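You operate a simulated robot arm through the tools that you are given. There is no shell and no other tool.

You run a simulated robot arm. Do the job below in one go: nothing can be reset, and whatever is moved stays where it is left.

TASK
Sort the four finished housings by their screws, then reset the counter.
Fine: seated screws go to the green tray, proud or sunk ones to the red tray.

Only the result counts: the job must be done as asked and must still hold three seconds after the hand-in. Knocking over, shifting, dropping, spilling or breaking anything else fails it.

THE ROBOT
A 7-joint arm with a two-finger parallel gripper, fixed in place. Base frame: the origin is at the foot of the arm, x ahead of it, y to its left, z up; the work surface is at about z = 74. Readings come in cm, degrees, newtons and seconds.
Its first joint turns from -166.0 to 166.0 degrees. Payload 4.4 kg.
Tool frame: the origin (TCP) lies between the finger pads and is the grasp point; the fingertips stand 2.3 cm ahead of it; z points along the fingers, y is the line along which they close. The gripper opens to 9.4 cm. The fingers are 3.8 cm wide and 1 cm thick; the gripper's body (5.4 by 9.6 cm) begins 3.9 cm behind the TCP.
Orientation is that of the tool frame in the base frame, as a unit quaternion [w, x, y, z]. With the fingers straight down and closing along the base's y, the tool's x points along the base's -x, its y along +y and its z along -z.

THE INTERFACE
- The arm moves only by the tool play_rows. Its arguments are lists of equal length, an entry for each row: "slide": the shift along the base's x, y, z in cm, a list of three; "angular": the turn, a rotation vector about the base's x, y, z in degrees, a list of three. In form: {"slide": [[x, y, z], ...], "angular": [[wx, wy, wz], ...]}. A call has 1 to 20 rows; each row shifts and turns the commanded pose from where the row before left it. "grip" is the finger opening in cm, from 0 to 9.4, set as the call begins (left out, the last holds). Each row takes 0.2 s and may step no farther than 5 cm and 8.6 degrees from the row before; otherwise, or with a gripper value out of range, the whole call is refused. Where a pose cannot be reached the arm comes as near as it can. A force on the tool above 40 N (or 10 N above the force at the start of the call, whichever is more), or a blocked arm, ends the call early, and 0.2 s more pass. The fingers move at their own pace (about 7.2 cm/s each) and stop on an object; they squeeze with about 34 N. The grip force told is the motor's: it shows also when the fingers shut on nothing. Time passes only in rows, and 0.2 s behind the last, so rows that do not move let the fingers close. The reply holds the time, the measured pose of the TCP, the force on the tool along the base axes, the opening and the grip force, in the units named above and with some noise, with the torque about the TCP (base axes, N m) and any sound that the robot's microphone picked up, and new pictures: "show" is both (left out), scene, wrist or none.
- Cameras (640 x 400 px; columns grow to the right, rows downward): "scene" is fixed at [21.97, -65.15, 132.38]; the picture's right is [0.90, -0.43, 0.00], its down [-0.10, -0.22, -0.97] and it looks along [0.41, 0.88, -0.25] (base axes); focal length 365 px, centre (320, 200). "wrist" rides on the gripper at [8.6, 1.6, -7.5] in the tool frame; the picture's right is [-0.18, 0.98, 0.00], its down [-0.58, -0.11, -0.81] and it looks along [-0.79, -0.15, 0.59] (tool axes); focal length 243 px, centre (320, 200). There is no depth. A picture from a camera that has moved, and an enlarged one, comes with that camera's place and axes in the base frame and with its lens.
- close_up(camera, box): a new picture of the part [left, top, right, bottom] of that camera's present view, enlarged. No time passes.
- sign_off(): hands the job in; it is judged then, once.

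Places have to be worked out from the pictures, the camera data and where the tool is seen. Open the gripper and draw the arm clear of the work before you hand the job in, unless the task says otherwise.

The tools are called as a command line: name --argument value ..., lists and objects as JSON in quotes. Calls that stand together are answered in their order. play_rows: Moves the arm, as the interface text tells. Its arguments: {"type":"object","properties":{"slide":{"type":"array","items":{"type":"array","items":{"type":"number"}}},"angular":{"type":"array","items":{"type":"array","items":{"type":"number"}}},"grip":{"type":"number"},"show":{"type":"string","enum":["both","scene","wrist","none"]}},"required":["slide","angular"]} The other tools are called the same way: close_up (camera, box) takes an enlarged picture of a part of a camera's view; sign_off () hands the job in.

At the start:

```text
time_s: 0.0
position: [75.12, 44.73, 113.68]
tcp_rot: [0.0, 0.001, 1.0, -0.001]
wrist_force: [0.3, 0.0, -0.5]
wrist_torque: [-0.01, 0.01, -0.03]
opening: 9.4
grasp_force: 0.1
```

scene: 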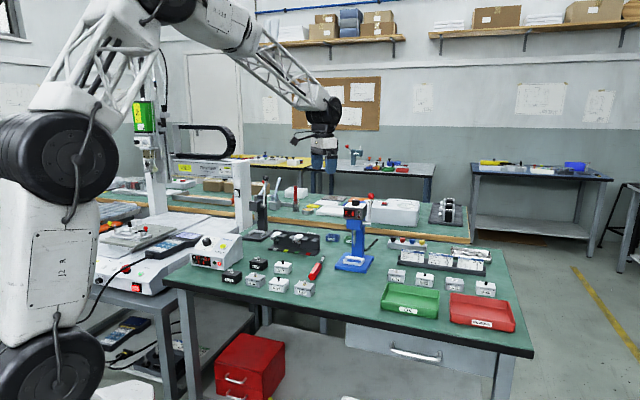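
wrist: 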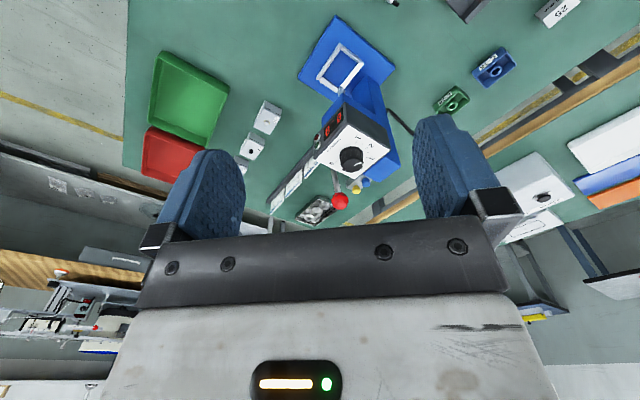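

I begin by looking closer at the bench from the scene camera: the housings, the trays and whatever might be the counter.

close_up --camera "scene" --box '[180, 190, 340, 300]'

close_up --camera "scene" --box '[320, 190, 530, 340]'

close_up --camera "scene" --box '[330, 190, 410, 280]'

close_up --camera "wrist" --box '[120, 0, 520, 240]'

```text
3.64 times, centred on (260, 245) of scene
camera zoom: at [21.97, -65.15, 132.38], right [0.9, -0.43, 0.0], down [-0.1, -0.22, -0.97], along [0.41, 0.88, -0.25], focal length 1328 px, centre (538, 36)
```

zoom: 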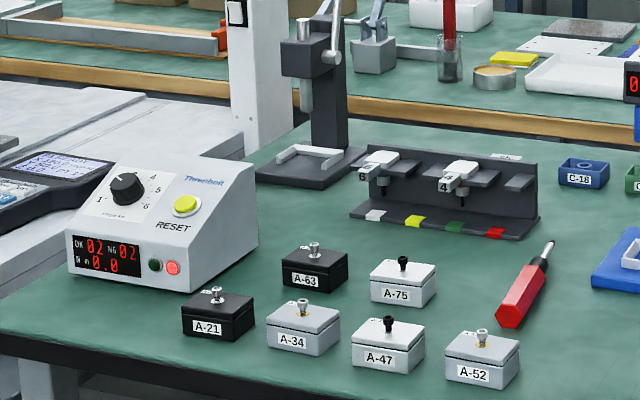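

```text
2.67 times, centred on (425, 265) of scene
camera zoom: at [21.97, -65.15, 132.38], right [0.9, -0.43, 0.0], down [-0.1, -0.22, -0.97], along [0.41, 0.88, -0.25], focal length 974 px, centre (40, 27)
```

zoom: 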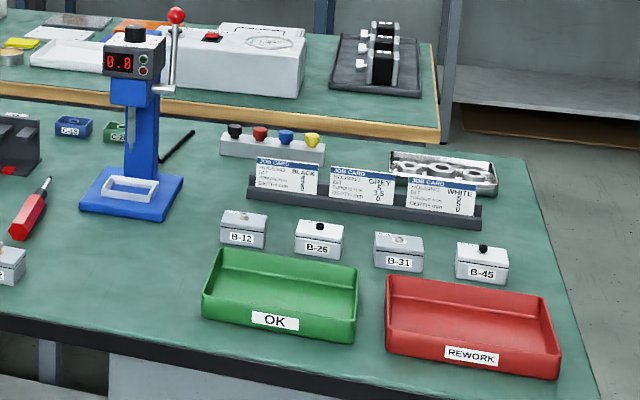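

```text
4.44 times, centred on (370, 235) of scene
camera zoom: at [21.97, -65.15, 132.38], right [0.9, -0.43, 0.0], down [-0.1, -0.22, -0.97], along [0.41, 0.88, -0.25], focal length 1623 px, centre (98, 44)
```

zoom: 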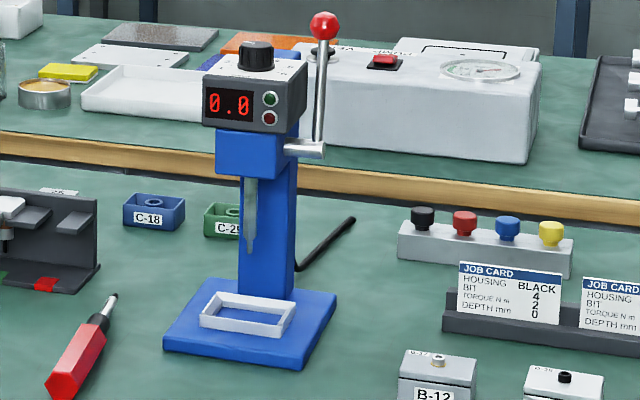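

```text
1.60 times, centred on (320, 120) of wrist
camera zoom: at [66.38, 46.41, 121.05], right [0.18, 0.98, 0.0], down [0.58, -0.11, 0.81], along [0.79, -0.15, -0.59], focal length 388 px, centre (320, 328)
```

zoom: 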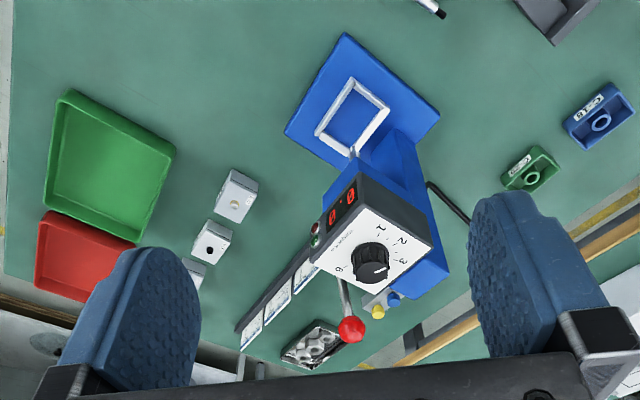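

I zoom in more on the job cards, the gauge, the controller box and the housings to read the text.

close_up --camera "scene" --box '[398, 244, 508, 300]'

close_up --camera "scene" --box '[380, 262, 440, 295]'

close_up --camera "scene" --box '[435, 262, 505, 300]'

close_up --camera "scene" --box '[188, 225, 250, 275]'

close_up --camera "scene" --box '[240, 180, 320, 250]'

close_up --camera "scene" --box '[340, 190, 385, 225]'

```text
5.82 times, centred on (453, 272) of scene
camera zoom: at [21.97, -65.15, 132.38], right [0.9, -0.43, 0.0], down [-0.1, -0.22, -0.97], along [0.41, 0.88, -0.25], focal length 2125 px, centre (-454, -219)
```

zoom: 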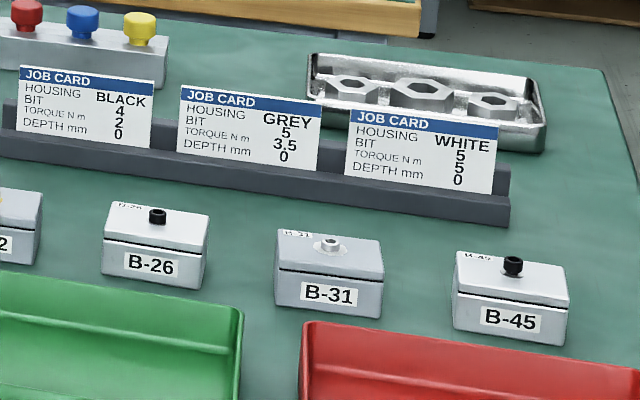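

```text
10.67 times, centred on (410, 278) of scene
camera zoom: at [21.97, -65.15, 132.38], right [0.9, -0.43, 0.0], down [-0.1, -0.22, -0.97], along [0.41, 0.88, -0.25], focal length 3896 px, centre (-640, -637)
```

zoom: 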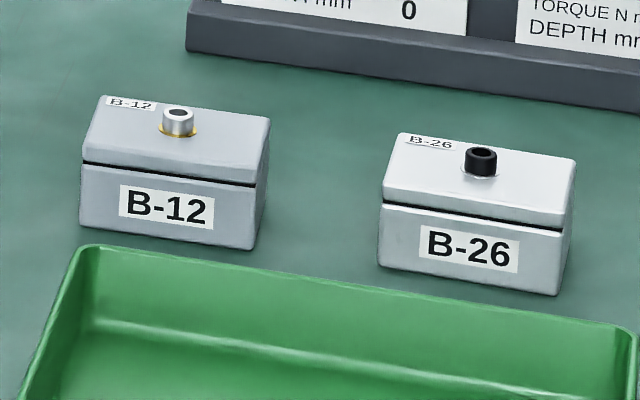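

```text
9.14 times, centred on (470, 281) of scene
camera zoom: at [21.97, -65.15, 132.38], right [0.9, -0.43, 0.0], down [-0.1, -0.22, -0.97], along [0.41, 0.88, -0.25], focal length 3339 px, centre (-1051, -541)
```

zoom: 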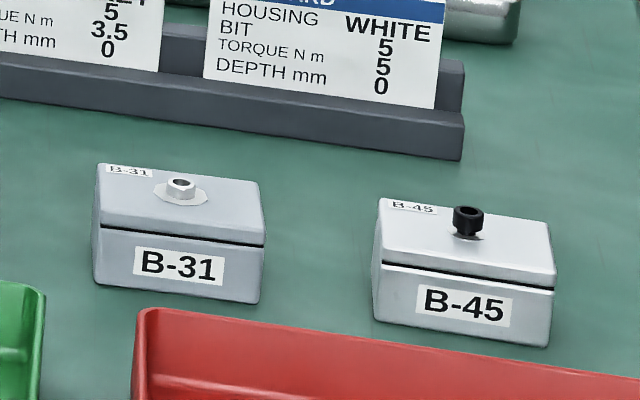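

```text
8.00 times, centred on (219, 250) of scene
camera zoom: at [21.97, -65.15, 132.38], right [0.9, -0.43, 0.0], down [-0.1, -0.22, -0.97], along [0.41, 0.88, -0.25], focal length 2922 px, centre (1128, -200)
```

zoom: 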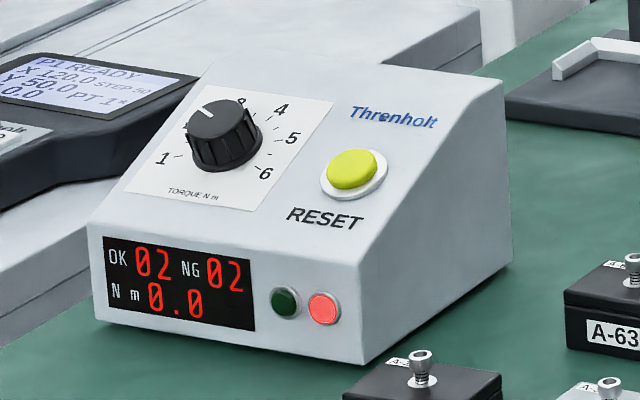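

```text
5.71 times, centred on (280, 215) of scene
camera zoom: at [21.97, -65.15, 132.38], right [0.9, -0.43, 0.0], down [-0.1, -0.22, -0.97], along [0.41, 0.88, -0.25], focal length 2087 px, centre (549, 114)
```

zoom: 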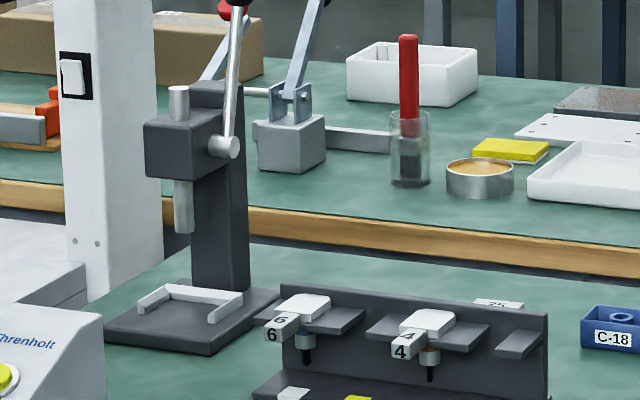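

```text
11.43 times, centred on (362, 208) of scene
camera zoom: at [21.97, -65.15, 132.38], right [0.9, -0.43, 0.0], down [-0.1, -0.22, -0.97], along [0.41, 0.88, -0.25], focal length 4174 px, centre (-166, 114)
```

zoom: 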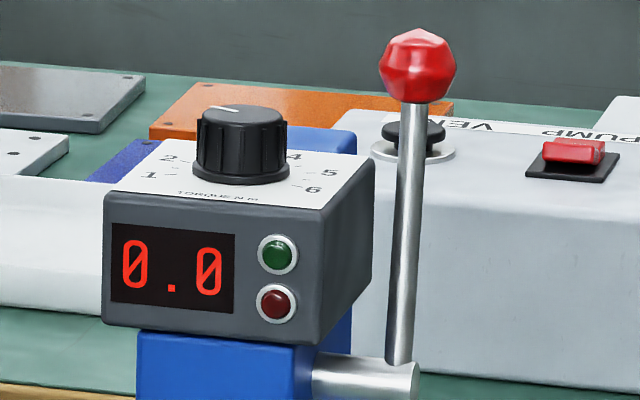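

The housings B‑12, B‑26, B‑31 and B‑45 by the trays are the finished ones, and the yellow RESET on the Threnholt box is the counter's. Zoom renders fresh, so I look hard at each screw.

close_up --camera "scene" --box '[388, 268, 406, 280]'

close_up --camera "scene" --box '[416, 271, 434, 283]'

close_up --camera "scene" --box '[445, 274, 463, 286]'

close_up --camera "scene" --box '[477, 277, 495, 289]'

close_up --camera "wrist" --box '[225, 95, 295, 185]'

close_up --camera "scene" --box '[220, 255, 320, 300]'

```text
16.00 times, centred on (397, 274) of scene
camera zoom: at [21.97, -65.15, 132.38], right [0.9, -0.43, 0.0], down [-0.1, -0.22, -0.97], along [0.41, 0.88, -0.25], focal length 5844 px, centre (-912, -984)
```

zoom: 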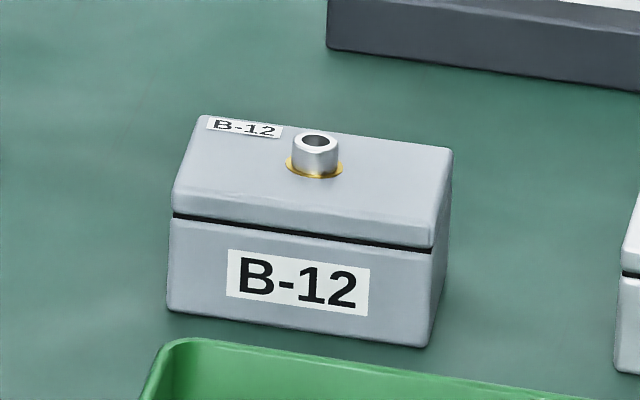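

```text
16.00 times, centred on (425, 277) of scene
camera zoom: at [21.97, -65.15, 132.38], right [0.9, -0.43, 0.0], down [-0.1, -0.22, -0.97], along [0.41, 0.88, -0.25], focal length 5844 px, centre (-1360, -1032)
```

zoom: 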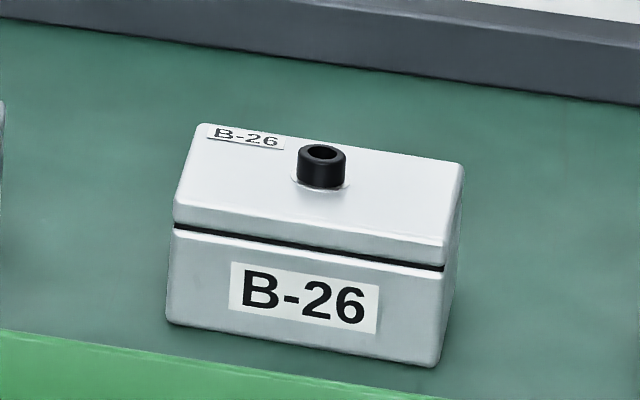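

```text
16.00 times, centred on (454, 280) of scene
camera zoom: at [21.97, -65.15, 132.38], right [0.9, -0.43, 0.0], down [-0.1, -0.22, -0.97], along [0.41, 0.88, -0.25], focal length 5844 px, centre (-1824, -1080)
```

zoom: 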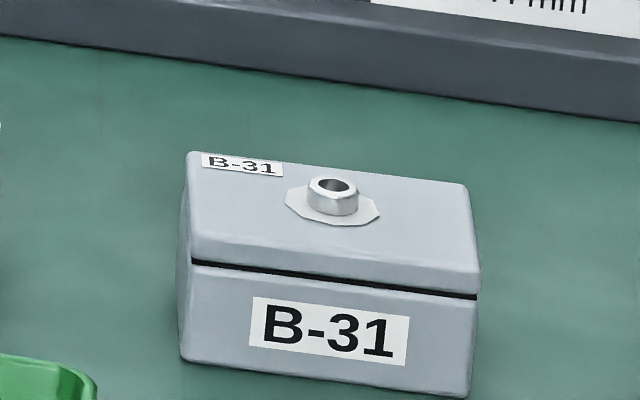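

```text
16.00 times, centred on (486, 283) of scene
camera zoom: at [21.97, -65.15, 132.38], right [0.9, -0.43, 0.0], down [-0.1, -0.22, -0.97], along [0.41, 0.88, -0.25], focal length 5844 px, centre (-2336, -1128)
```

zoom: 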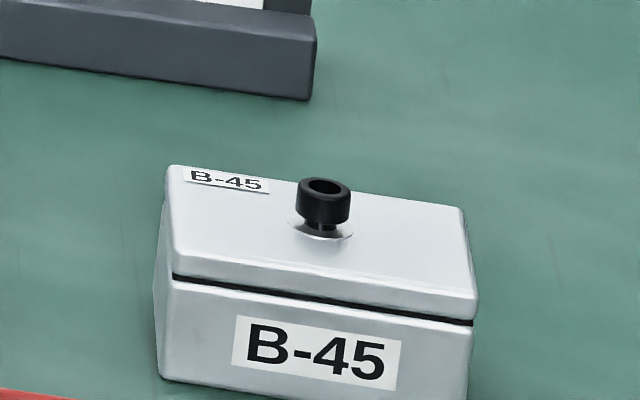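

```text
4.44 times, centred on (260, 140) of wrist
camera zoom: at [66.38, 46.41, 121.05], right [0.18, 0.98, 0.0], down [0.58, -0.11, 0.81], along [0.79, -0.15, -0.59], focal length 1078 px, centre (587, 467)
```

zoom: 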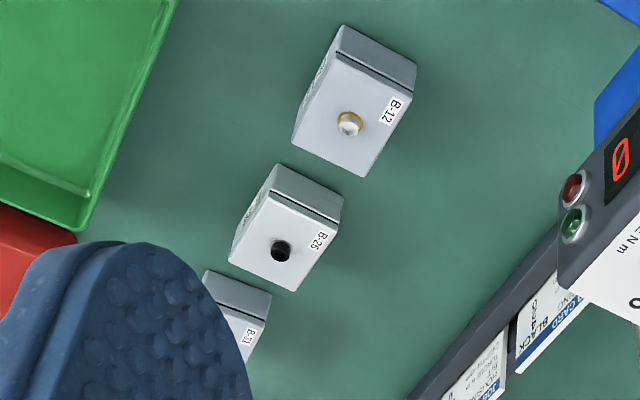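

```text
6.40 times, centred on (270, 278) of scene
camera zoom: at [21.97, -65.15, 132.38], right [0.9, -0.43, 0.0], down [-0.1, -0.22, -0.97], along [0.41, 0.88, -0.25], focal length 2337 px, centre (640, -296)
```

zoom: 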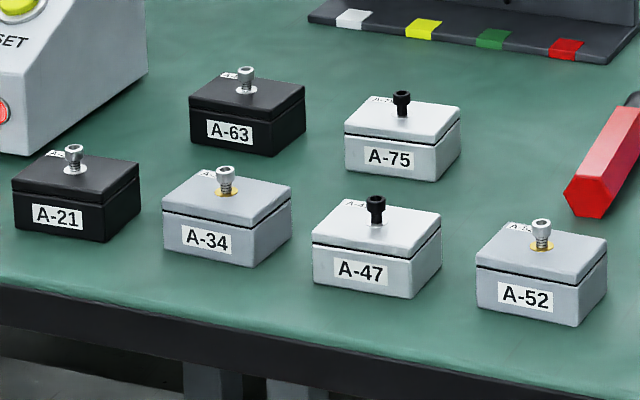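

Zooms show B‑12 and B‑26 with heads resting on their washers (seated), B‑31's head sunk into crushed material and B‑45's head standing proud on a bare shank; the A‑row is unfinished and stays put. I estimate B‑12≈(96,30), B‑26≈(103,23), B‑31≈(109,16), B‑45≈(116,10), which is far out, so I first move away from the blue station, turn the tool to bench alignment and test the reach.

play_rows --slide '[[0, -5, 0], [0, -5, 0], [0, -5, 0], [0, -5, 0], [0, -5, 0], [0, -5, -2], [0, -2, -4], [0, 0, -4], [4, 0, -3], [4, 0, 0], [4, 0, 0], [4, 0, 0]]' --angular '[[0, 0, 7.33], [0, 0, 7.33], [0, 0, 7.33], [0, 0, 7.33], [0, 0, 7.33], [0, 0, 7.33], [0, 0, 0], [0, 0, 0], [0, 0, 0], [0, 0, 0], [0, 0, 0], [0, 0, 0]]'

```text
refused: row 6 steps farther than a row can; nothing moved
```

Row 6 was slightly too long a step; I shorten it.

play_rows --slide '[[0, -5, 0], [0, -5, 0], [0, -5, 0], [0, -5, 0], [0, -5, 0], [0, -4, -2], [0, -2, -4], [0, 0, -4], [4, 0, -3], [4, 0, 0], [4, 0, 0], [4, 0, 0]]' --angular '[[0, 0, 7.33], [0, 0, 7.33], [0, 0, 7.33], [0, 0, 7.33], [0, 0, 7.33], [0, 0, 7.33], [0, 0, 0], [0, 0, 0], [0, 0, 0], [0, 0, 0], [0, 0, 0], [0, 0, 0]]'

```text
time_s: 2.6
position: [91.21, 13.96, 100.74]
tcp_rot: [0.0, -0.375, 0.927, -0.001]
wrist_force: [0.8, 0.6, -0.3]
wrist_torque: [0.0, -0.01, -0.02]
opening: 9.4
grasp_force: 0.1
camera wrist: at [83.81, 9.17, 108.07], right [-0.55, 0.83, 0.0], down [0.49, 0.33, 0.81], along [0.67, 0.44, -0.59], focal length 243 px, centre (320, 200)
```

scene: 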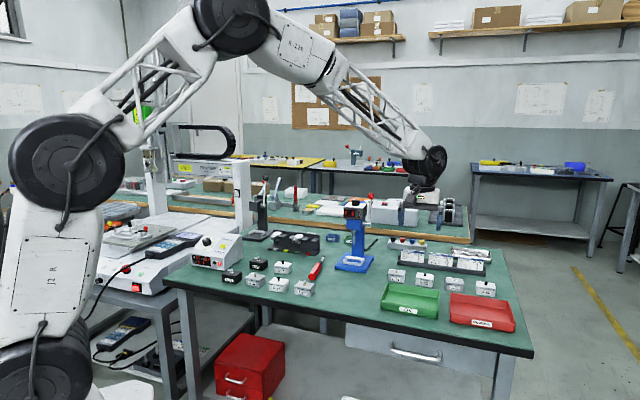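
wrist: 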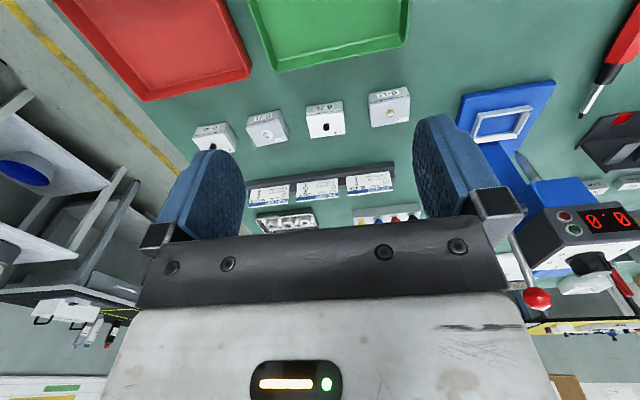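

The arm reached (91,14,101) straight down without trouble. I zoom the wrist view to pin the housings and trays.

close_up --camera "wrist" --box '[180, 60, 430, 216]'

close_up --camera "wrist" --box '[60, 0, 420, 160]'

```text
2.56 times, centred on (305, 138) of wrist
camera zoom: at [83.81, 9.17, 108.07], right [-0.55, 0.83, 0.0], down [0.49, 0.33, 0.81], along [0.67, 0.44, -0.59], focal length 621 px, centre (358, 359)
```

zoom: 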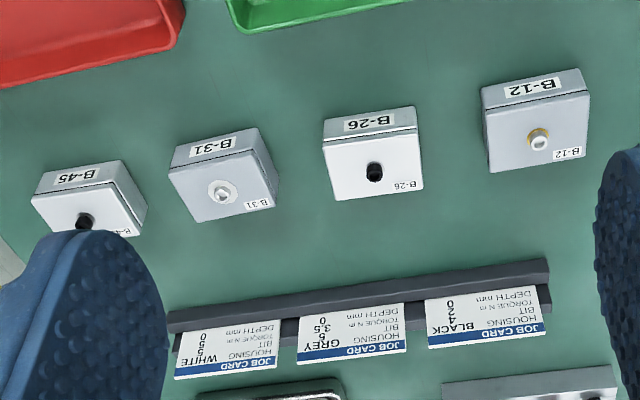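

```text
1.78 times, centred on (240, 80) of wrist
camera zoom: at [83.81, 9.17, 108.07], right [-0.55, 0.83, 0.0], down [0.49, 0.33, 0.81], along [0.67, 0.44, -0.59], focal length 431 px, centre (462, 413)
```

zoom: 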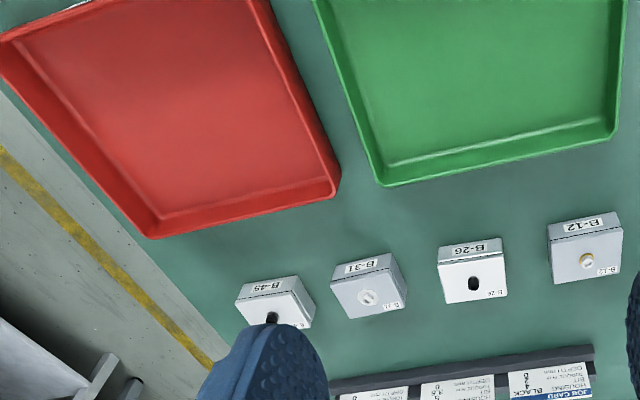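

Positions come out B‑12≈(95.8,29.5), B‑26≈(103.1,23), B‑31≈(109.5,15.9), B‑45≈(116.6,9.4). Now I test how far out the arm extends at this height, upright first.

play_rows --slide '[[4, 0, 0], [4, 0, 0], [4, 0, 0], [4, 0, 0]]' --angular '[[0, 0, 0], [0, 0, 0], [0, 0, 0], [0, 0, 0]]' --show "scene"

```text
time_s: 3.6
position: [107.03, 13.59, 101.04]
tcp_rot: [0.002, -0.375, 0.927, -0.001]
wrist_force: [0.1, 0.1, 1.0]
wrist_torque: [-0.01, 0.01, 0.01]
opening: 9.41
grasp_force: 0.0
```

scene: 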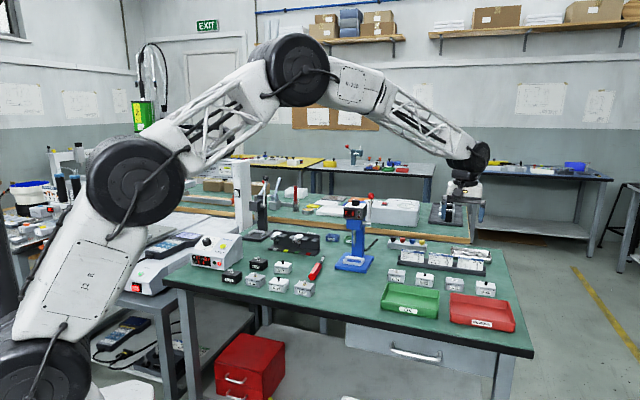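

It went out to 107 with no trouble, so I continue to above B‑45 and lower to a safe height to see whether straight-down works there.

play_rows --slide '[[4, -2, 0], [4, -2, 0], [1.6, -0.2, -3], [0, 0, -4], [0, 0, -4]]' --angular '[[0, 0, 0], [0, 0, 0], [0, 0, 0], [0, 0, 0], [0, 0, 0]]'

```text
time_s: 4.8
position: [116.74, 9.46, 89.59]
tcp_rot: [0.001, -0.375, 0.927, -0.001]
wrist_force: [0.3, -0.8, 1.2]
wrist_torque: [0.0, 0.02, 0.02]
opening: 9.41
grasp_force: 0.1
camera wrist: at [109.44, 4.57, 97.03], right [-0.55, 0.83, 0.0], down [0.49, 0.33, 0.81], along [0.67, 0.44, -0.59], focal length 243 px, centre (320, 200)
```

scene: 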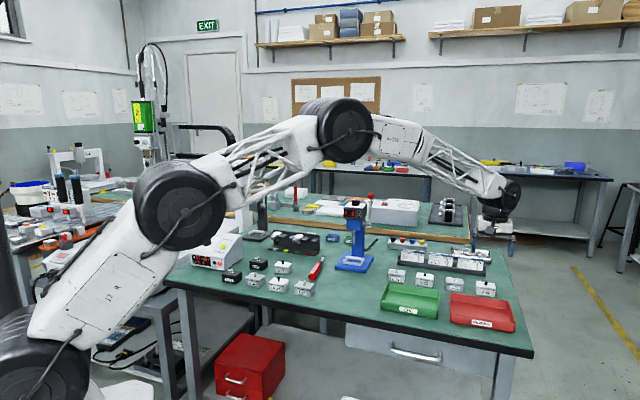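
wrist: 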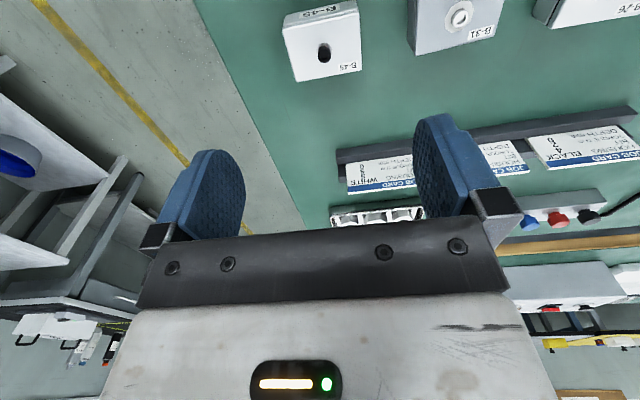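

The straight-down reach suffices here, and B‑45's screw computes to about (116.2,9.3). I zoom in to measure its yaw and the gap to its neighbours.

close_up --camera "wrist" --box '[260, 0, 420, 100]'

close_up --camera "scene" --box '[440, 180, 540, 300]'

```text
4.00 times, centred on (340, 50) of wrist
camera zoom: at [109.44, 4.57, 97.03], right [-0.55, 0.83, 0.0], down [0.49, 0.33, 0.81], along [0.67, 0.44, -0.59], focal length 970 px, centre (240, 800)
```

zoom: 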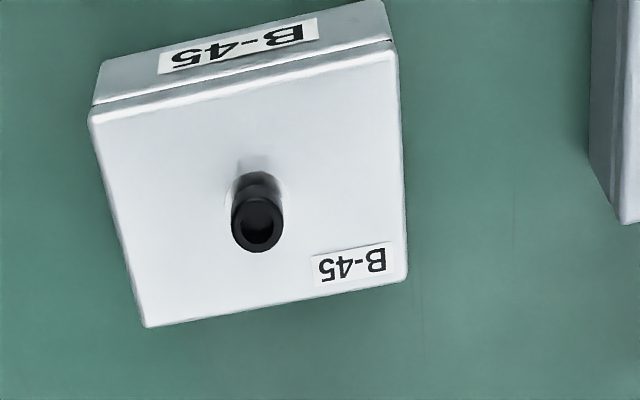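

```text
3.33 times, centred on (490, 240) of scene
camera zoom: at [21.97, -65.15, 132.38], right [0.9, -0.43, 0.0], down [-0.1, -0.22, -0.97], along [0.41, 0.88, -0.25], focal length 1217 px, centre (-247, 67)
```

zoom: 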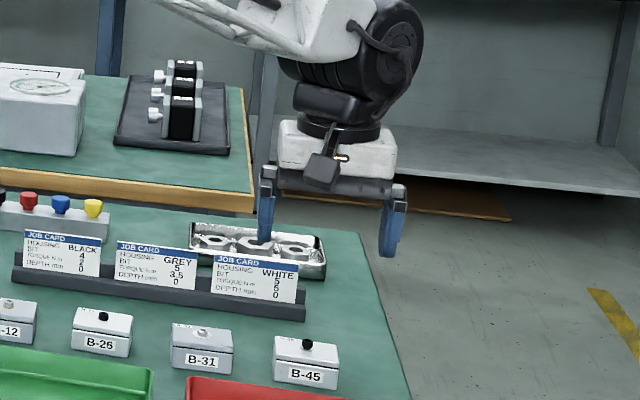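

B‑45's top measures about 5.4×3.9 cm, centred at (116.1,9.3) and aligned with the tool, with room for the fingers next to B‑31. I narrow the fingers to 8 cm and descend to z≈77.

play_rows --slide '[[-0.65, -0.2, 0], [0, 0, -4], [0, 0, -4], [0, 0, -2], [0, 0, -1.5], [0, 0, -1.1]]' --angular '[[0, 0, 0], [0, 0, 0], [0, 0, 0], [0, 0, 0], [0, 0, 0], [0, 0, 0]]' --grip 8.0

```text
time_s: 6.2
position: [116.04, 9.45, 76.95]
tcp_rot: [0.0, -0.375, 0.927, 0.0]
wrist_force: [-0.4, -0.3, 0.3]
wrist_torque: [-0.03, -0.03, 0.03]
opening: 8.02
grasp_force: 0.0
camera wrist: at [108.65, 4.5, 84.4], right [-0.55, 0.83, 0.0], down [0.49, 0.33, 0.81], along [0.67, 0.44, -0.59], focal length 243 px, centre (320, 200)
```

scene: 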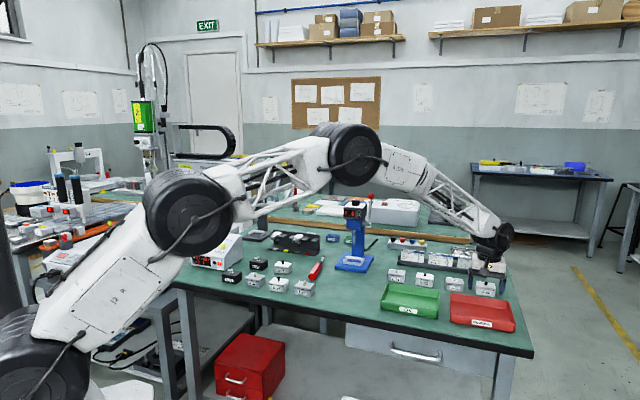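
wrist: 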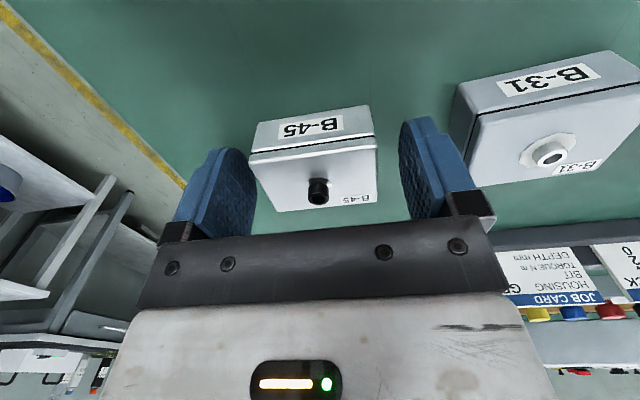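

The housing sits between the fingers, nearly centred. I check close up that the pads cover it before closing.

close_up --camera "wrist" --box '[160, 80, 500, 280]'

close_up --camera "scene" --box '[430, 240, 530, 310]'

```text
1.88 times, centred on (330, 180) of wrist
camera zoom: at [108.65, 4.5, 84.4], right [-0.55, 0.83, 0.0], down [0.49, 0.33, 0.81], along [0.67, 0.44, -0.59], focal length 457 px, centre (301, 238)
```

zoom: 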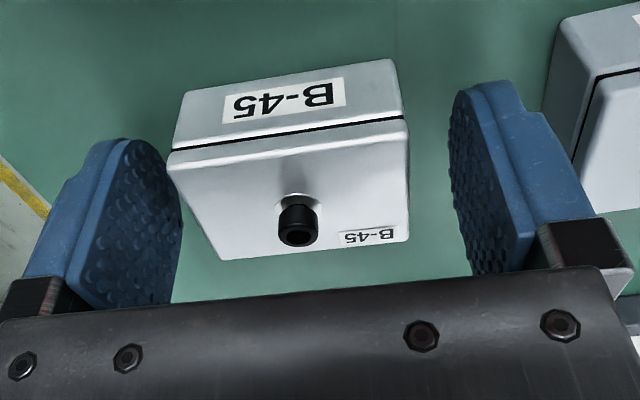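

```text
5.71 times, centred on (480, 275) of scene
camera zoom: at [21.97, -65.15, 132.38], right [0.9, -0.43, 0.0], down [-0.1, -0.22, -0.97], along [0.41, 0.88, -0.25], focal length 2087 px, centre (-594, -229)
```

zoom: 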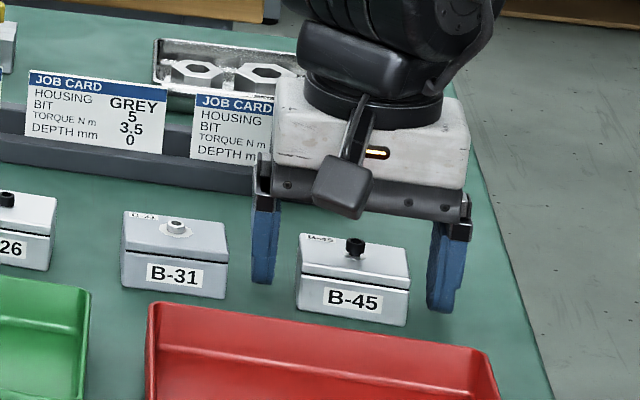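

Fingers straddle B‑45 well with its depth covered; the pads are clear of B‑31 and the red tray. I close on it and wait.

play_rows --slide '[[0, 0, 0], [0, 0, 0], [0, 0, 0], [0, 0, 0]]' --angular '[[0, 0, 0], [0, 0, 0], [0, 0, 0], [0, 0, 0]]' --grip 3.0 --show "wrist"

play_rows --slide '[[0, 0, 1], [0, 0, 2], [0, 0, 4], [0, 0, 4]]' --angular '[[0, 0, 0], [0, 0, 0], [0, 0, 0], [0, 0, 0]]'

```text
time_s: 7.2
position: [116.09, 9.38, 76.94]
tcp_rot: [0.0, -0.374, 0.927, 0.0]
wrist_force: [-0.3, 0.1, -0.6]
wrist_torque: [0.02, 0.02, 0.0]
opening: 5.55
grasp_force: 33.9
camera wrist: at [108.64, 4.5, 84.4], right [-0.55, 0.83, 0.0], down [0.49, 0.33, 0.81], along [0.67, 0.44, -0.59], focal length 243 px, centre (320, 200)
```

wrist: 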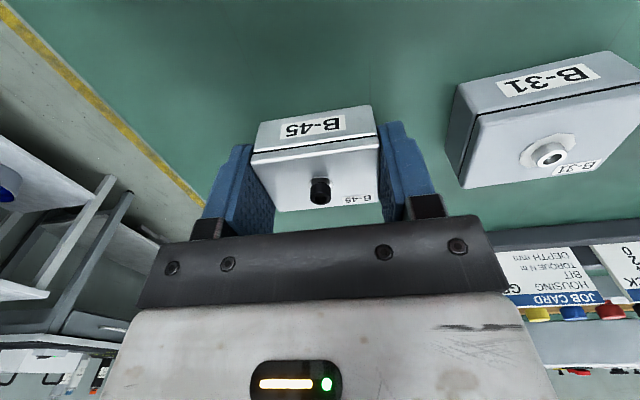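

```text
time_s: 8.2
position: [115.84, 9.75, 87.98]
tcp_rot: [-0.001, -0.375, 0.927, 0.001]
wrist_force: [-0.8, -0.2, -1.9]
wrist_torque: [-0.02, -0.01, -0.03]
opening: 5.56
grasp_force: 33.8
camera wrist: at [108.59, 4.79, 95.38], right [-0.55, 0.84, 0.0], down [0.5, 0.33, 0.81], along [0.67, 0.44, -0.59], focal length 243 px, centre (320, 200)
```

scene: 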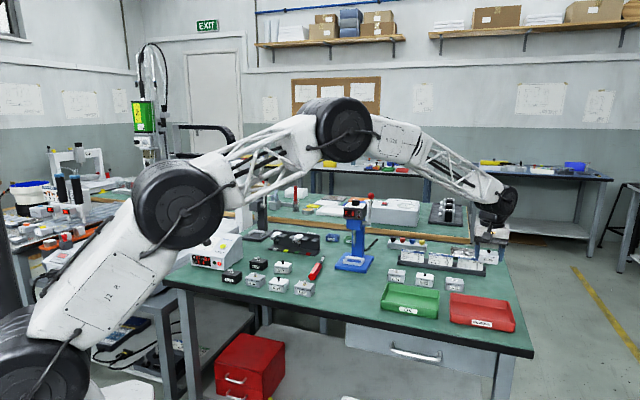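
wrist: 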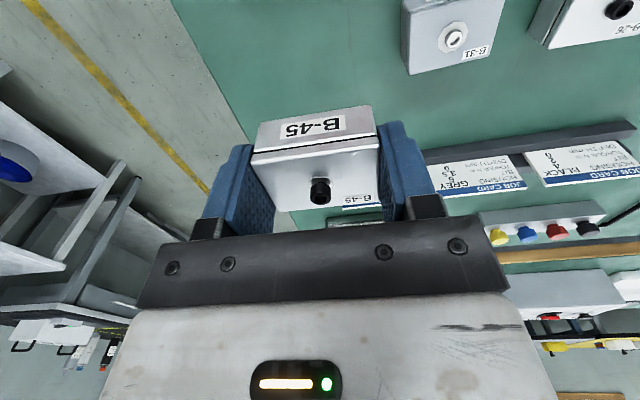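

B‑45 is held firmly (5.55 cm, 34 N). Now I measure the red tray with zooms before moving over it.

close_up --camera "scene" --box '[435, 280, 531, 340]'

close_up --camera "scene" --box '[370, 275, 450, 325]'

```text
6.67 times, centred on (483, 310) of scene
camera zoom: at [21.97, -65.15, 132.38], right [0.9, -0.43, 0.0], down [-0.1, -0.22, -0.97], along [0.41, 0.88, -0.25], focal length 2435 px, centre (-767, -533)
```

zoom: 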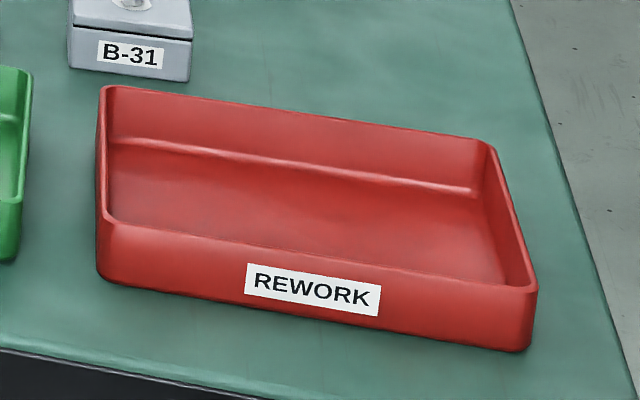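

```text
8.00 times, centred on (410, 300) of scene
camera zoom: at [21.97, -65.15, 132.38], right [0.9, -0.43, 0.0], down [-0.1, -0.22, -0.97], along [0.41, 0.88, -0.25], focal length 2922 px, centre (-400, -600)
```

zoom: 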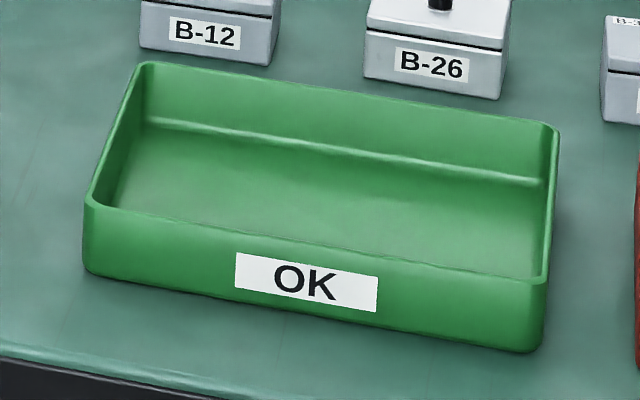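

The red tray's rim is about 15.8×11.2 cm at z≈77.3, centre ≈(103,−0.1), turned like the housings. I carry B‑45 over the front half of it, (101.2,−1.9), and lower part-way.

play_rows --slide '[[-2.97, -2.24, 0], [-2.97, -2.24, 0], [-2.97, -2.24, 0], [-2.97, -2.24, 0], [-2.97, -2.27, 0], [0, 0, 0], [0, 0, -3], [0, 0, -2], [0, 0, 0]]' --angular '[[0, 0, 0], [0, 0, 0], [0, 0, 0], [0, 0, 0], [0, 0, 0], [0, 0, 0], [0, 0, 0], [0, 0, 0], [0, 0, 0]]'

close_up --camera "scene" --box '[435, 260, 531, 340]'

```text
time_s: 10.2
position: [101.25, -1.9, 83.07]
tcp_rot: [0.0, -0.375, 0.927, 0.0]
wrist_force: [0.2, -0.3, -0.5]
wrist_torque: [0.0, 0.0, -0.01]
opening: 5.56
grasp_force: 34.0
camera wrist: at [93.9, -6.84, 90.49], right [-0.55, 0.83, 0.0], down [0.49, 0.33, 0.81], along [0.67, 0.44, -0.59], focal length 243 px, centre (320, 200)
```

scene: 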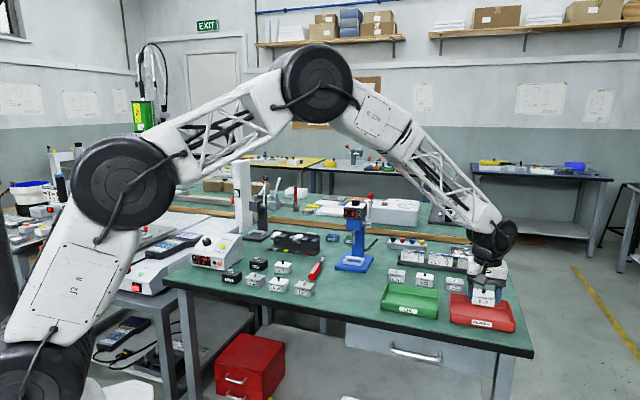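
wrist: 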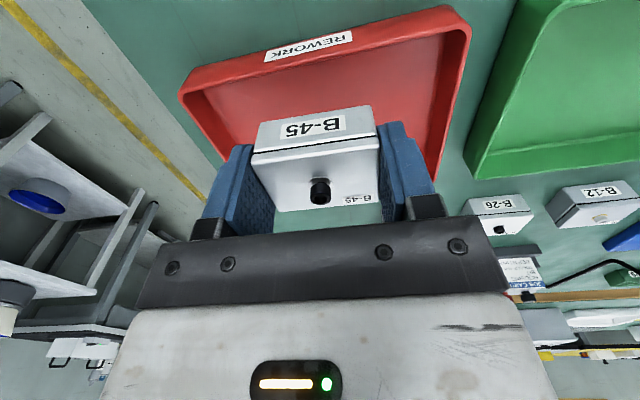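

```text
5.00 times, centred on (483, 300) of scene
camera zoom: at [21.97, -65.15, 132.38], right [0.9, -0.43, 0.0], down [-0.1, -0.22, -0.97], along [0.41, 0.88, -0.25], focal length 1826 px, centre (-495, -300)
```

zoom: 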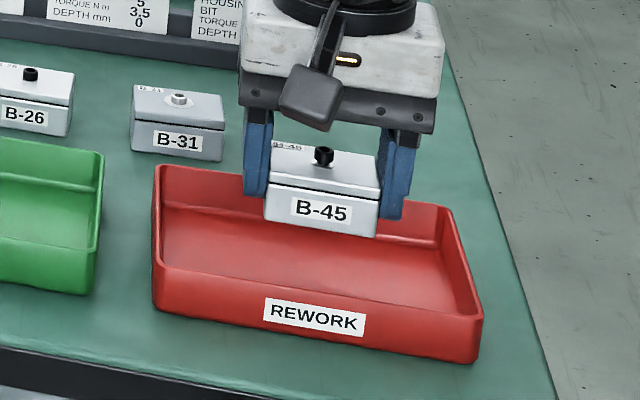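

B‑45 hangs centred over the front half with about 1 cm to the front wall. I nudge it back 0.2 cm and lower towards the tray floor in small steps, watching the force.

play_rows --slide '[[0.15, 0.15, -2], [0, 0, -2], [0, 0, -0.8], [0, 0, -0.4], [0, 0, 0]]' --angular '[[0, 0, 0], [0, 0, 0], [0, 0, 0], [0, 0, 0], [0, 0, 0]]' --show "none"

close_up --camera "scene" --box '[435, 260, 531, 340]'

```text
time_s: 11.4
position: [101.31, -1.55, 77.89]
tcp_rot: [0.0, -0.375, 0.927, -0.001]
wrist_force: [0.0, -0.2, -1.4]
wrist_torque: [0.0, 0.0, 0.01]
opening: 5.56
grasp_force: 33.5
```

```text
5.00 times, centred on (483, 300) of scene
camera zoom: at [21.97, -65.15, 132.38], right [0.9, -0.43, 0.0], down [-0.1, -0.22, -0.97], along [0.41, 0.88, -0.25], focal length 1826 px, centre (-495, -300)
```

zoom: 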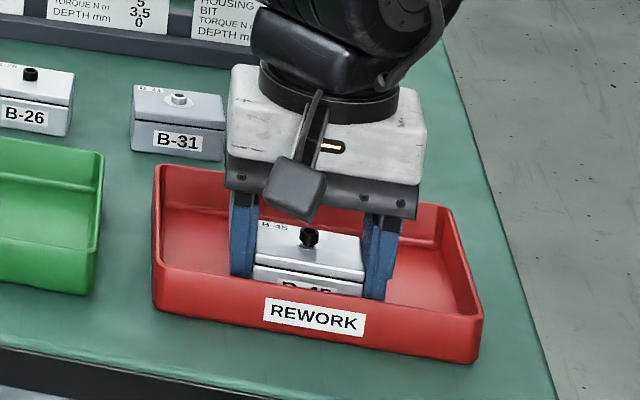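

Still free at z=77.9 with no contact force. I go down a few more millimetres in tiny steps until contact shows.

play_rows --slide '[[0, 0, -0.15], [0, 0, -0.15], [0, 0, 0]]' --angular '[[0, 0, 0], [0, 0, 0], [0, 0, 0]]' --show "none"

play_rows --slide '[[0, 0, -0.1], [0, 0, 0]]' --angular '[[0, 0, 0], [0, 0, 0]]' --show "none"

play_rows --slide '[[0, 0, -0.1], [0, 0, 0]]' --angular '[[0, 0, 0], [0, 0, 0]]' --show "none"

```text
time_s: 12.2
position: [101.34, -1.62, 77.55]
tcp_rot: [0.0, -0.374, 0.927, 0.0]
wrist_force: [-0.4, -0.6, -1.6]
wrist_torque: [0.0, 0.01, 0.01]
opening: 5.56
grasp_force: 34.4
```

```text
time_s: 12.8
position: [101.32, -1.5, 77.46]
tcp_rot: [0.0, -0.374, 0.927, -0.001]
wrist_force: [-0.2, -0.5, -1.9]
wrist_torque: [0.0, -0.02, 0.01]
opening: 5.54
grasp_force: 33.8
```

```text
time_s: 13.4
position: [101.31, -1.61, 77.53]
tcp_rot: [0.0, -0.374, 0.927, 0.0]
wrist_force: [0.1, 0.4, -1.6]
wrist_torque: [0.01, 0.0, -0.02]
opening: 5.58
grasp_force: 33.9
```

No clear contact yet, though the last step did not lower the reading. Two more tiny steps.

play_rows --slide '[[0, 0, -0.1], [0, 0, 0]]' --angular '[[0, 0, 0], [0, 0, 0]]' --show "none"

play_rows --slide '[[0, 0, -0.1], [0, 0, 0]]' --angular '[[0, 0, 0], [0, 0, 0]]' --show "both"

close_up --camera "scene" --box '[455, 275, 515, 320]'

```text
time_s: 14.0
position: [101.37, -1.62, 77.43]
tcp_rot: [0.0, -0.375, 0.927, 0.0]
wrist_force: [-2.0, 1.7, 12.9]
wrist_torque: [0.14, 0.13, 0.02]
opening: 5.55
grasp_force: 33.9
```

```text
time_s: 14.6
position: [101.33, -1.74, 77.25]
tcp_rot: [0.001, -0.375, 0.927, 0.0]
wrist_force: [-3.7, 7.4, 31.3]
wrist_torque: [0.19, 0.09, 0.03]
opening: 5.57
grasp_force: 34.6
camera wrist: at [94.03, -6.56, 84.73], right [-0.55, 0.83, 0.0], down [0.49, 0.33, 0.81], along [0.67, 0.44, -0.59], focal length 243 px, centre (320, 200)
```

scene: 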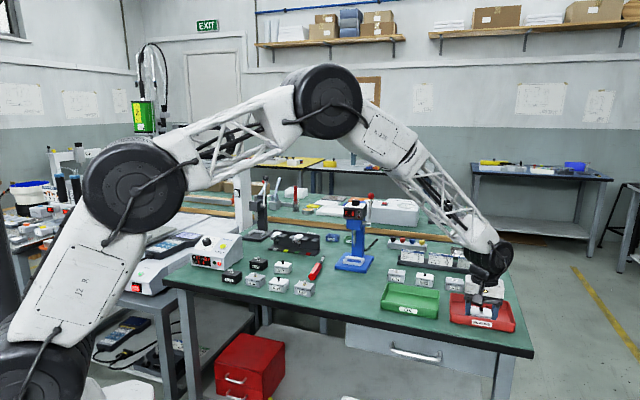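
wrist: 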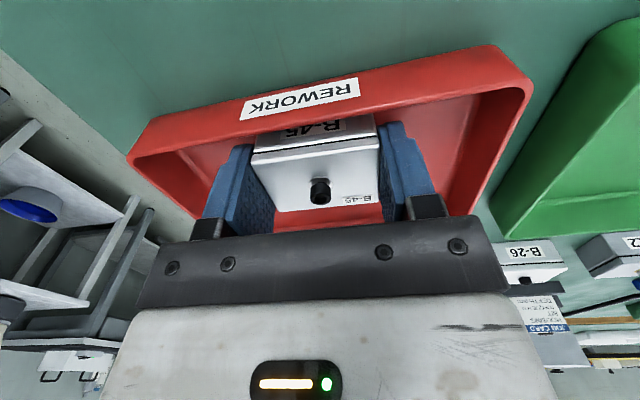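

```text
8.89 times, centred on (485, 298) of scene
camera zoom: at [21.97, -65.15, 132.38], right [0.9, -0.43, 0.0], down [-0.1, -0.22, -0.97], along [0.41, 0.88, -0.25], focal length 3246 px, centre (-1147, -667)
```

zoom: 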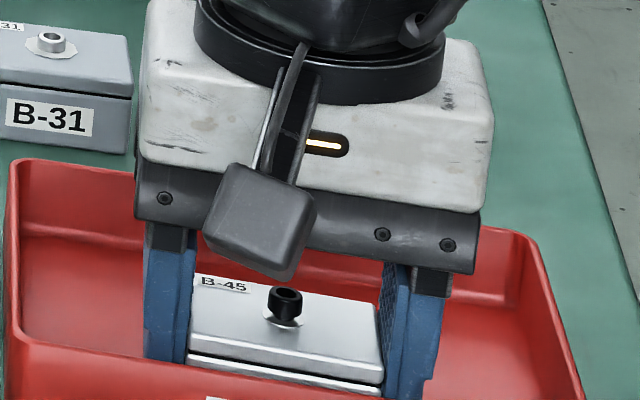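

Contact made on the tray floor (31 N), so the floor height corresponds to TCP z≈77.4. I ease off 0.15 cm, open to 7.2 cm and lift out.

play_rows --slide '[[0, 0, 0.15], [0, 0, 0]]' --angular '[[0, 0, 0], [0, 0, 0]]' --show "none"

play_rows --slide '[[0, 0, 0], [0, 0, 0], [0, 0, 0], [0, 0, 1], [0, 0, 3], [0, 0, 4], [0, 0, 4], [0, 0, 0]]' --angular '[[0, 0, 0], [0, 0, 0], [0, 0, 0], [0, 0, 0], [0, 0, 0], [0, 0, 0], [0, 0, 0], [0, 0, 0]]' --grip 7.2

```text
time_s: 15.2
position: [101.22, -1.7, 77.26]
tcp_rot: [0.0, -0.374, 0.927, 0.0]
wrist_force: [6.5, -2.7, 19.3]
wrist_torque: [-0.15, -0.33, 0.0]
opening: 5.56
grasp_force: 34.8
```

```text
time_s: 17.0
position: [101.28, -1.56, 89.25]
tcp_rot: [0.0, -0.375, 0.927, 0.0]
wrist_force: [-0.1, 0.0, 0.1]
wrist_torque: [0.01, -0.01, -0.04]
opening: 7.19
grasp_force: 0.1
camera wrist: at [94.0, -6.45, 96.69], right [-0.55, 0.83, 0.0], down [0.49, 0.33, 0.81], along [0.67, 0.44, -0.59], focal length 243 px, centre (320, 200)
```

scene: 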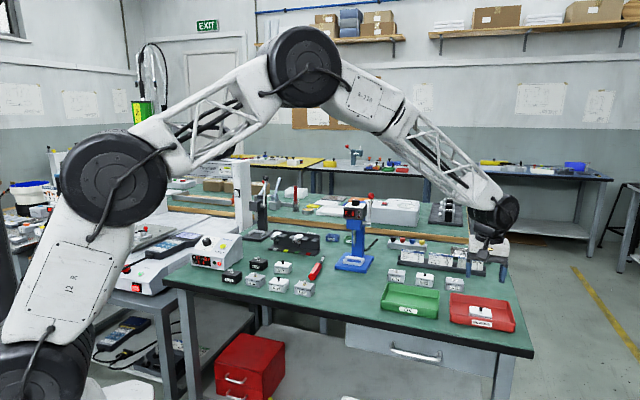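
wrist: 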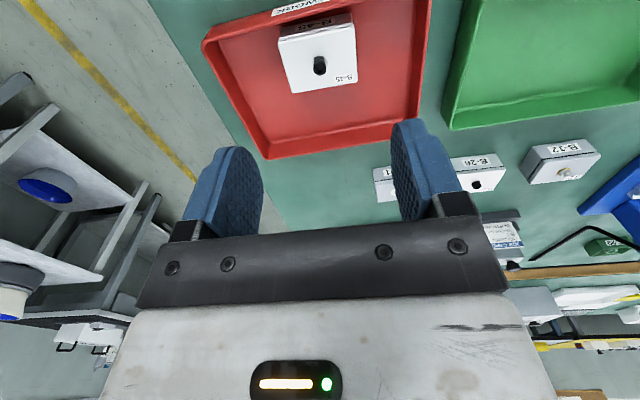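

B‑45 rests in the red tray. Next I go above B‑31 near (109.3,15.7) at the same height and look straight down on it.

play_rows --slide '[[1.6, 3.48, 0], [1.6, 3.48, 0], [1.6, 3.48, 0], [1.6, 3.48, 0], [1.6, 3.48, 0], [0, 0, 0]]' --angular '[[0, 0, 0], [0, 0, 0], [0, 0, 0], [0, 0, 0], [0, 0, 0], [0, 0, 0]]' --grip 8.0

close_up --camera "wrist" --box '[240, 0, 420, 112]'

```text
time_s: 18.4
position: [109.25, 15.81, 89.2]
tcp_rot: [0.0, -0.375, 0.927, -0.001]
wrist_force: [-0.9, 0.1, -0.4]
wrist_torque: [0.0, 0.01, 0.01]
opening: 8.0
grasp_force: 0.1
camera wrist: at [101.9, 10.9, 96.63], right [-0.55, 0.83, 0.0], down [0.49, 0.33, 0.81], along [0.67, 0.44, -0.59], focal length 243 px, centre (320, 200)
```

scene: 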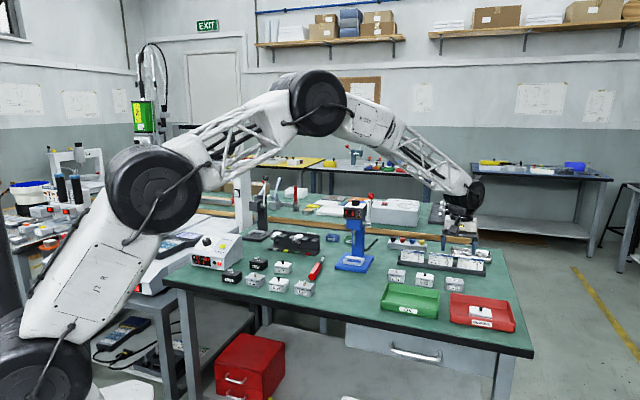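
wrist: 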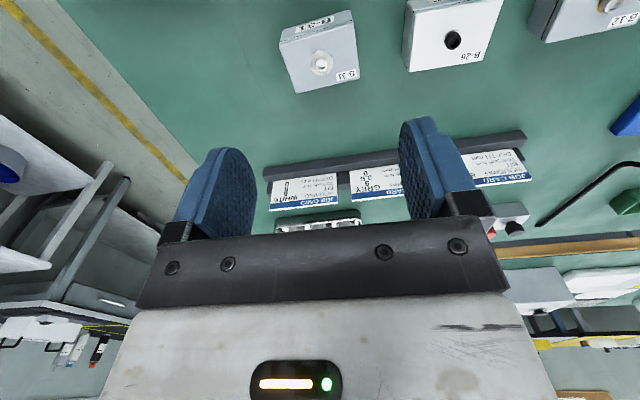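

```text
3.56 times, centred on (330, 56) of wrist
camera zoom: at [101.9, 10.9, 96.63], right [-0.55, 0.83, 0.0], down [0.49, 0.33, 0.81], along [0.67, 0.44, -0.59], focal length 863 px, centre (284, 712)
```

zoom: 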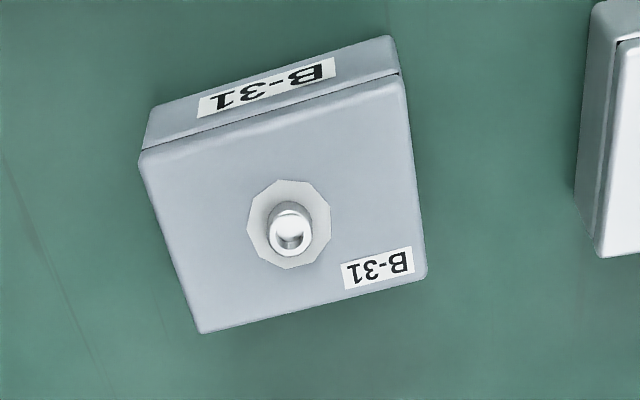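

B‑31 is centred at (109.15,15.83) and turned about 4° more than the tool. I turn 4°, descend to z≈77 and close on it.

play_rows --slide '[[-0.1, 0, -2], [0, 0, -4], [0, 0, -3], [0, 0, -2], [0, 0, -1.3], [0, 0, 0]]' --angular '[[0, 0, 4], [0, 0, 0], [0, 0, 0], [0, 0, 0], [0, 0, 0], [0, 0, 0]]'

close_up --camera "wrist" --box '[160, 80, 500, 280]'

```text
time_s: 19.8
position: [109.0, 15.72, 77.03]
tcp_rot: [0.0, -0.406, 0.914, 0.0]
wrist_force: [0.0, 0.9, 0.4]
wrist_torque: [0.01, 0.05, 0.0]
opening: 7.98
grasp_force: 0.0
camera wrist: at [102.06, 10.47, 84.42], right [-0.61, 0.79, 0.0], down [0.47, 0.36, 0.81], along [0.64, 0.49, -0.59], focal length 243 px, centre (320, 200)
```

scene: 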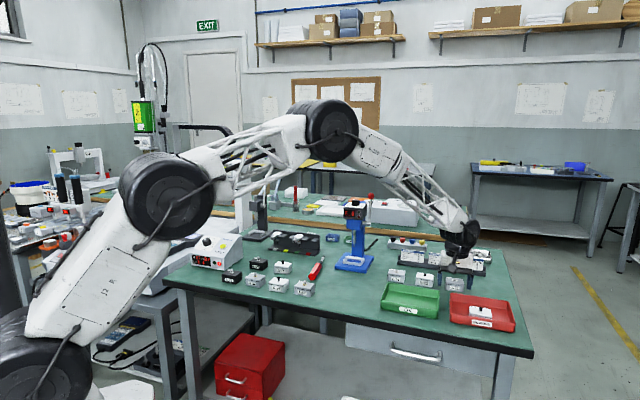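
wrist: 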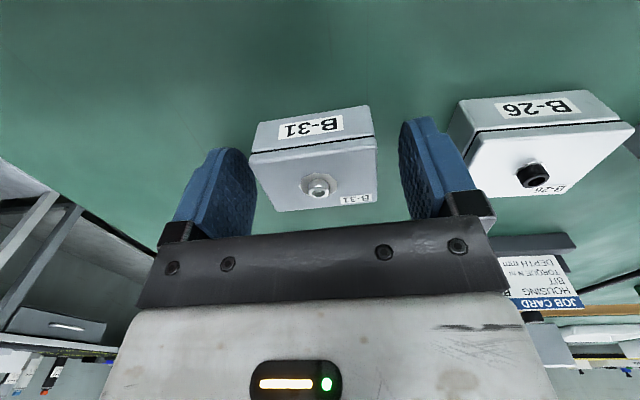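

```text
1.88 times, centred on (330, 180) of wrist
camera zoom: at [102.06, 10.47, 84.42], right [-0.61, 0.79, 0.0], down [0.47, 0.36, 0.81], along [0.64, 0.49, -0.59], focal length 457 px, centre (301, 238)
```

zoom: 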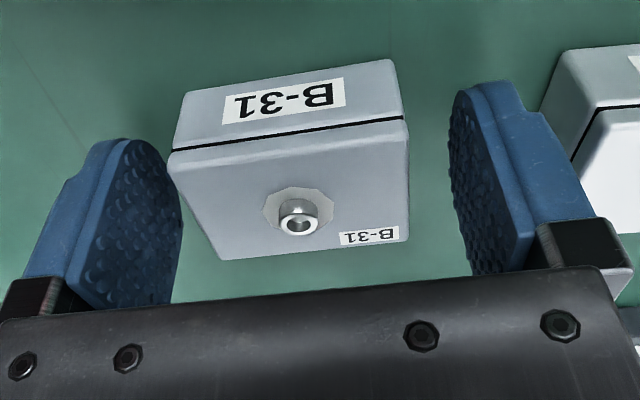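

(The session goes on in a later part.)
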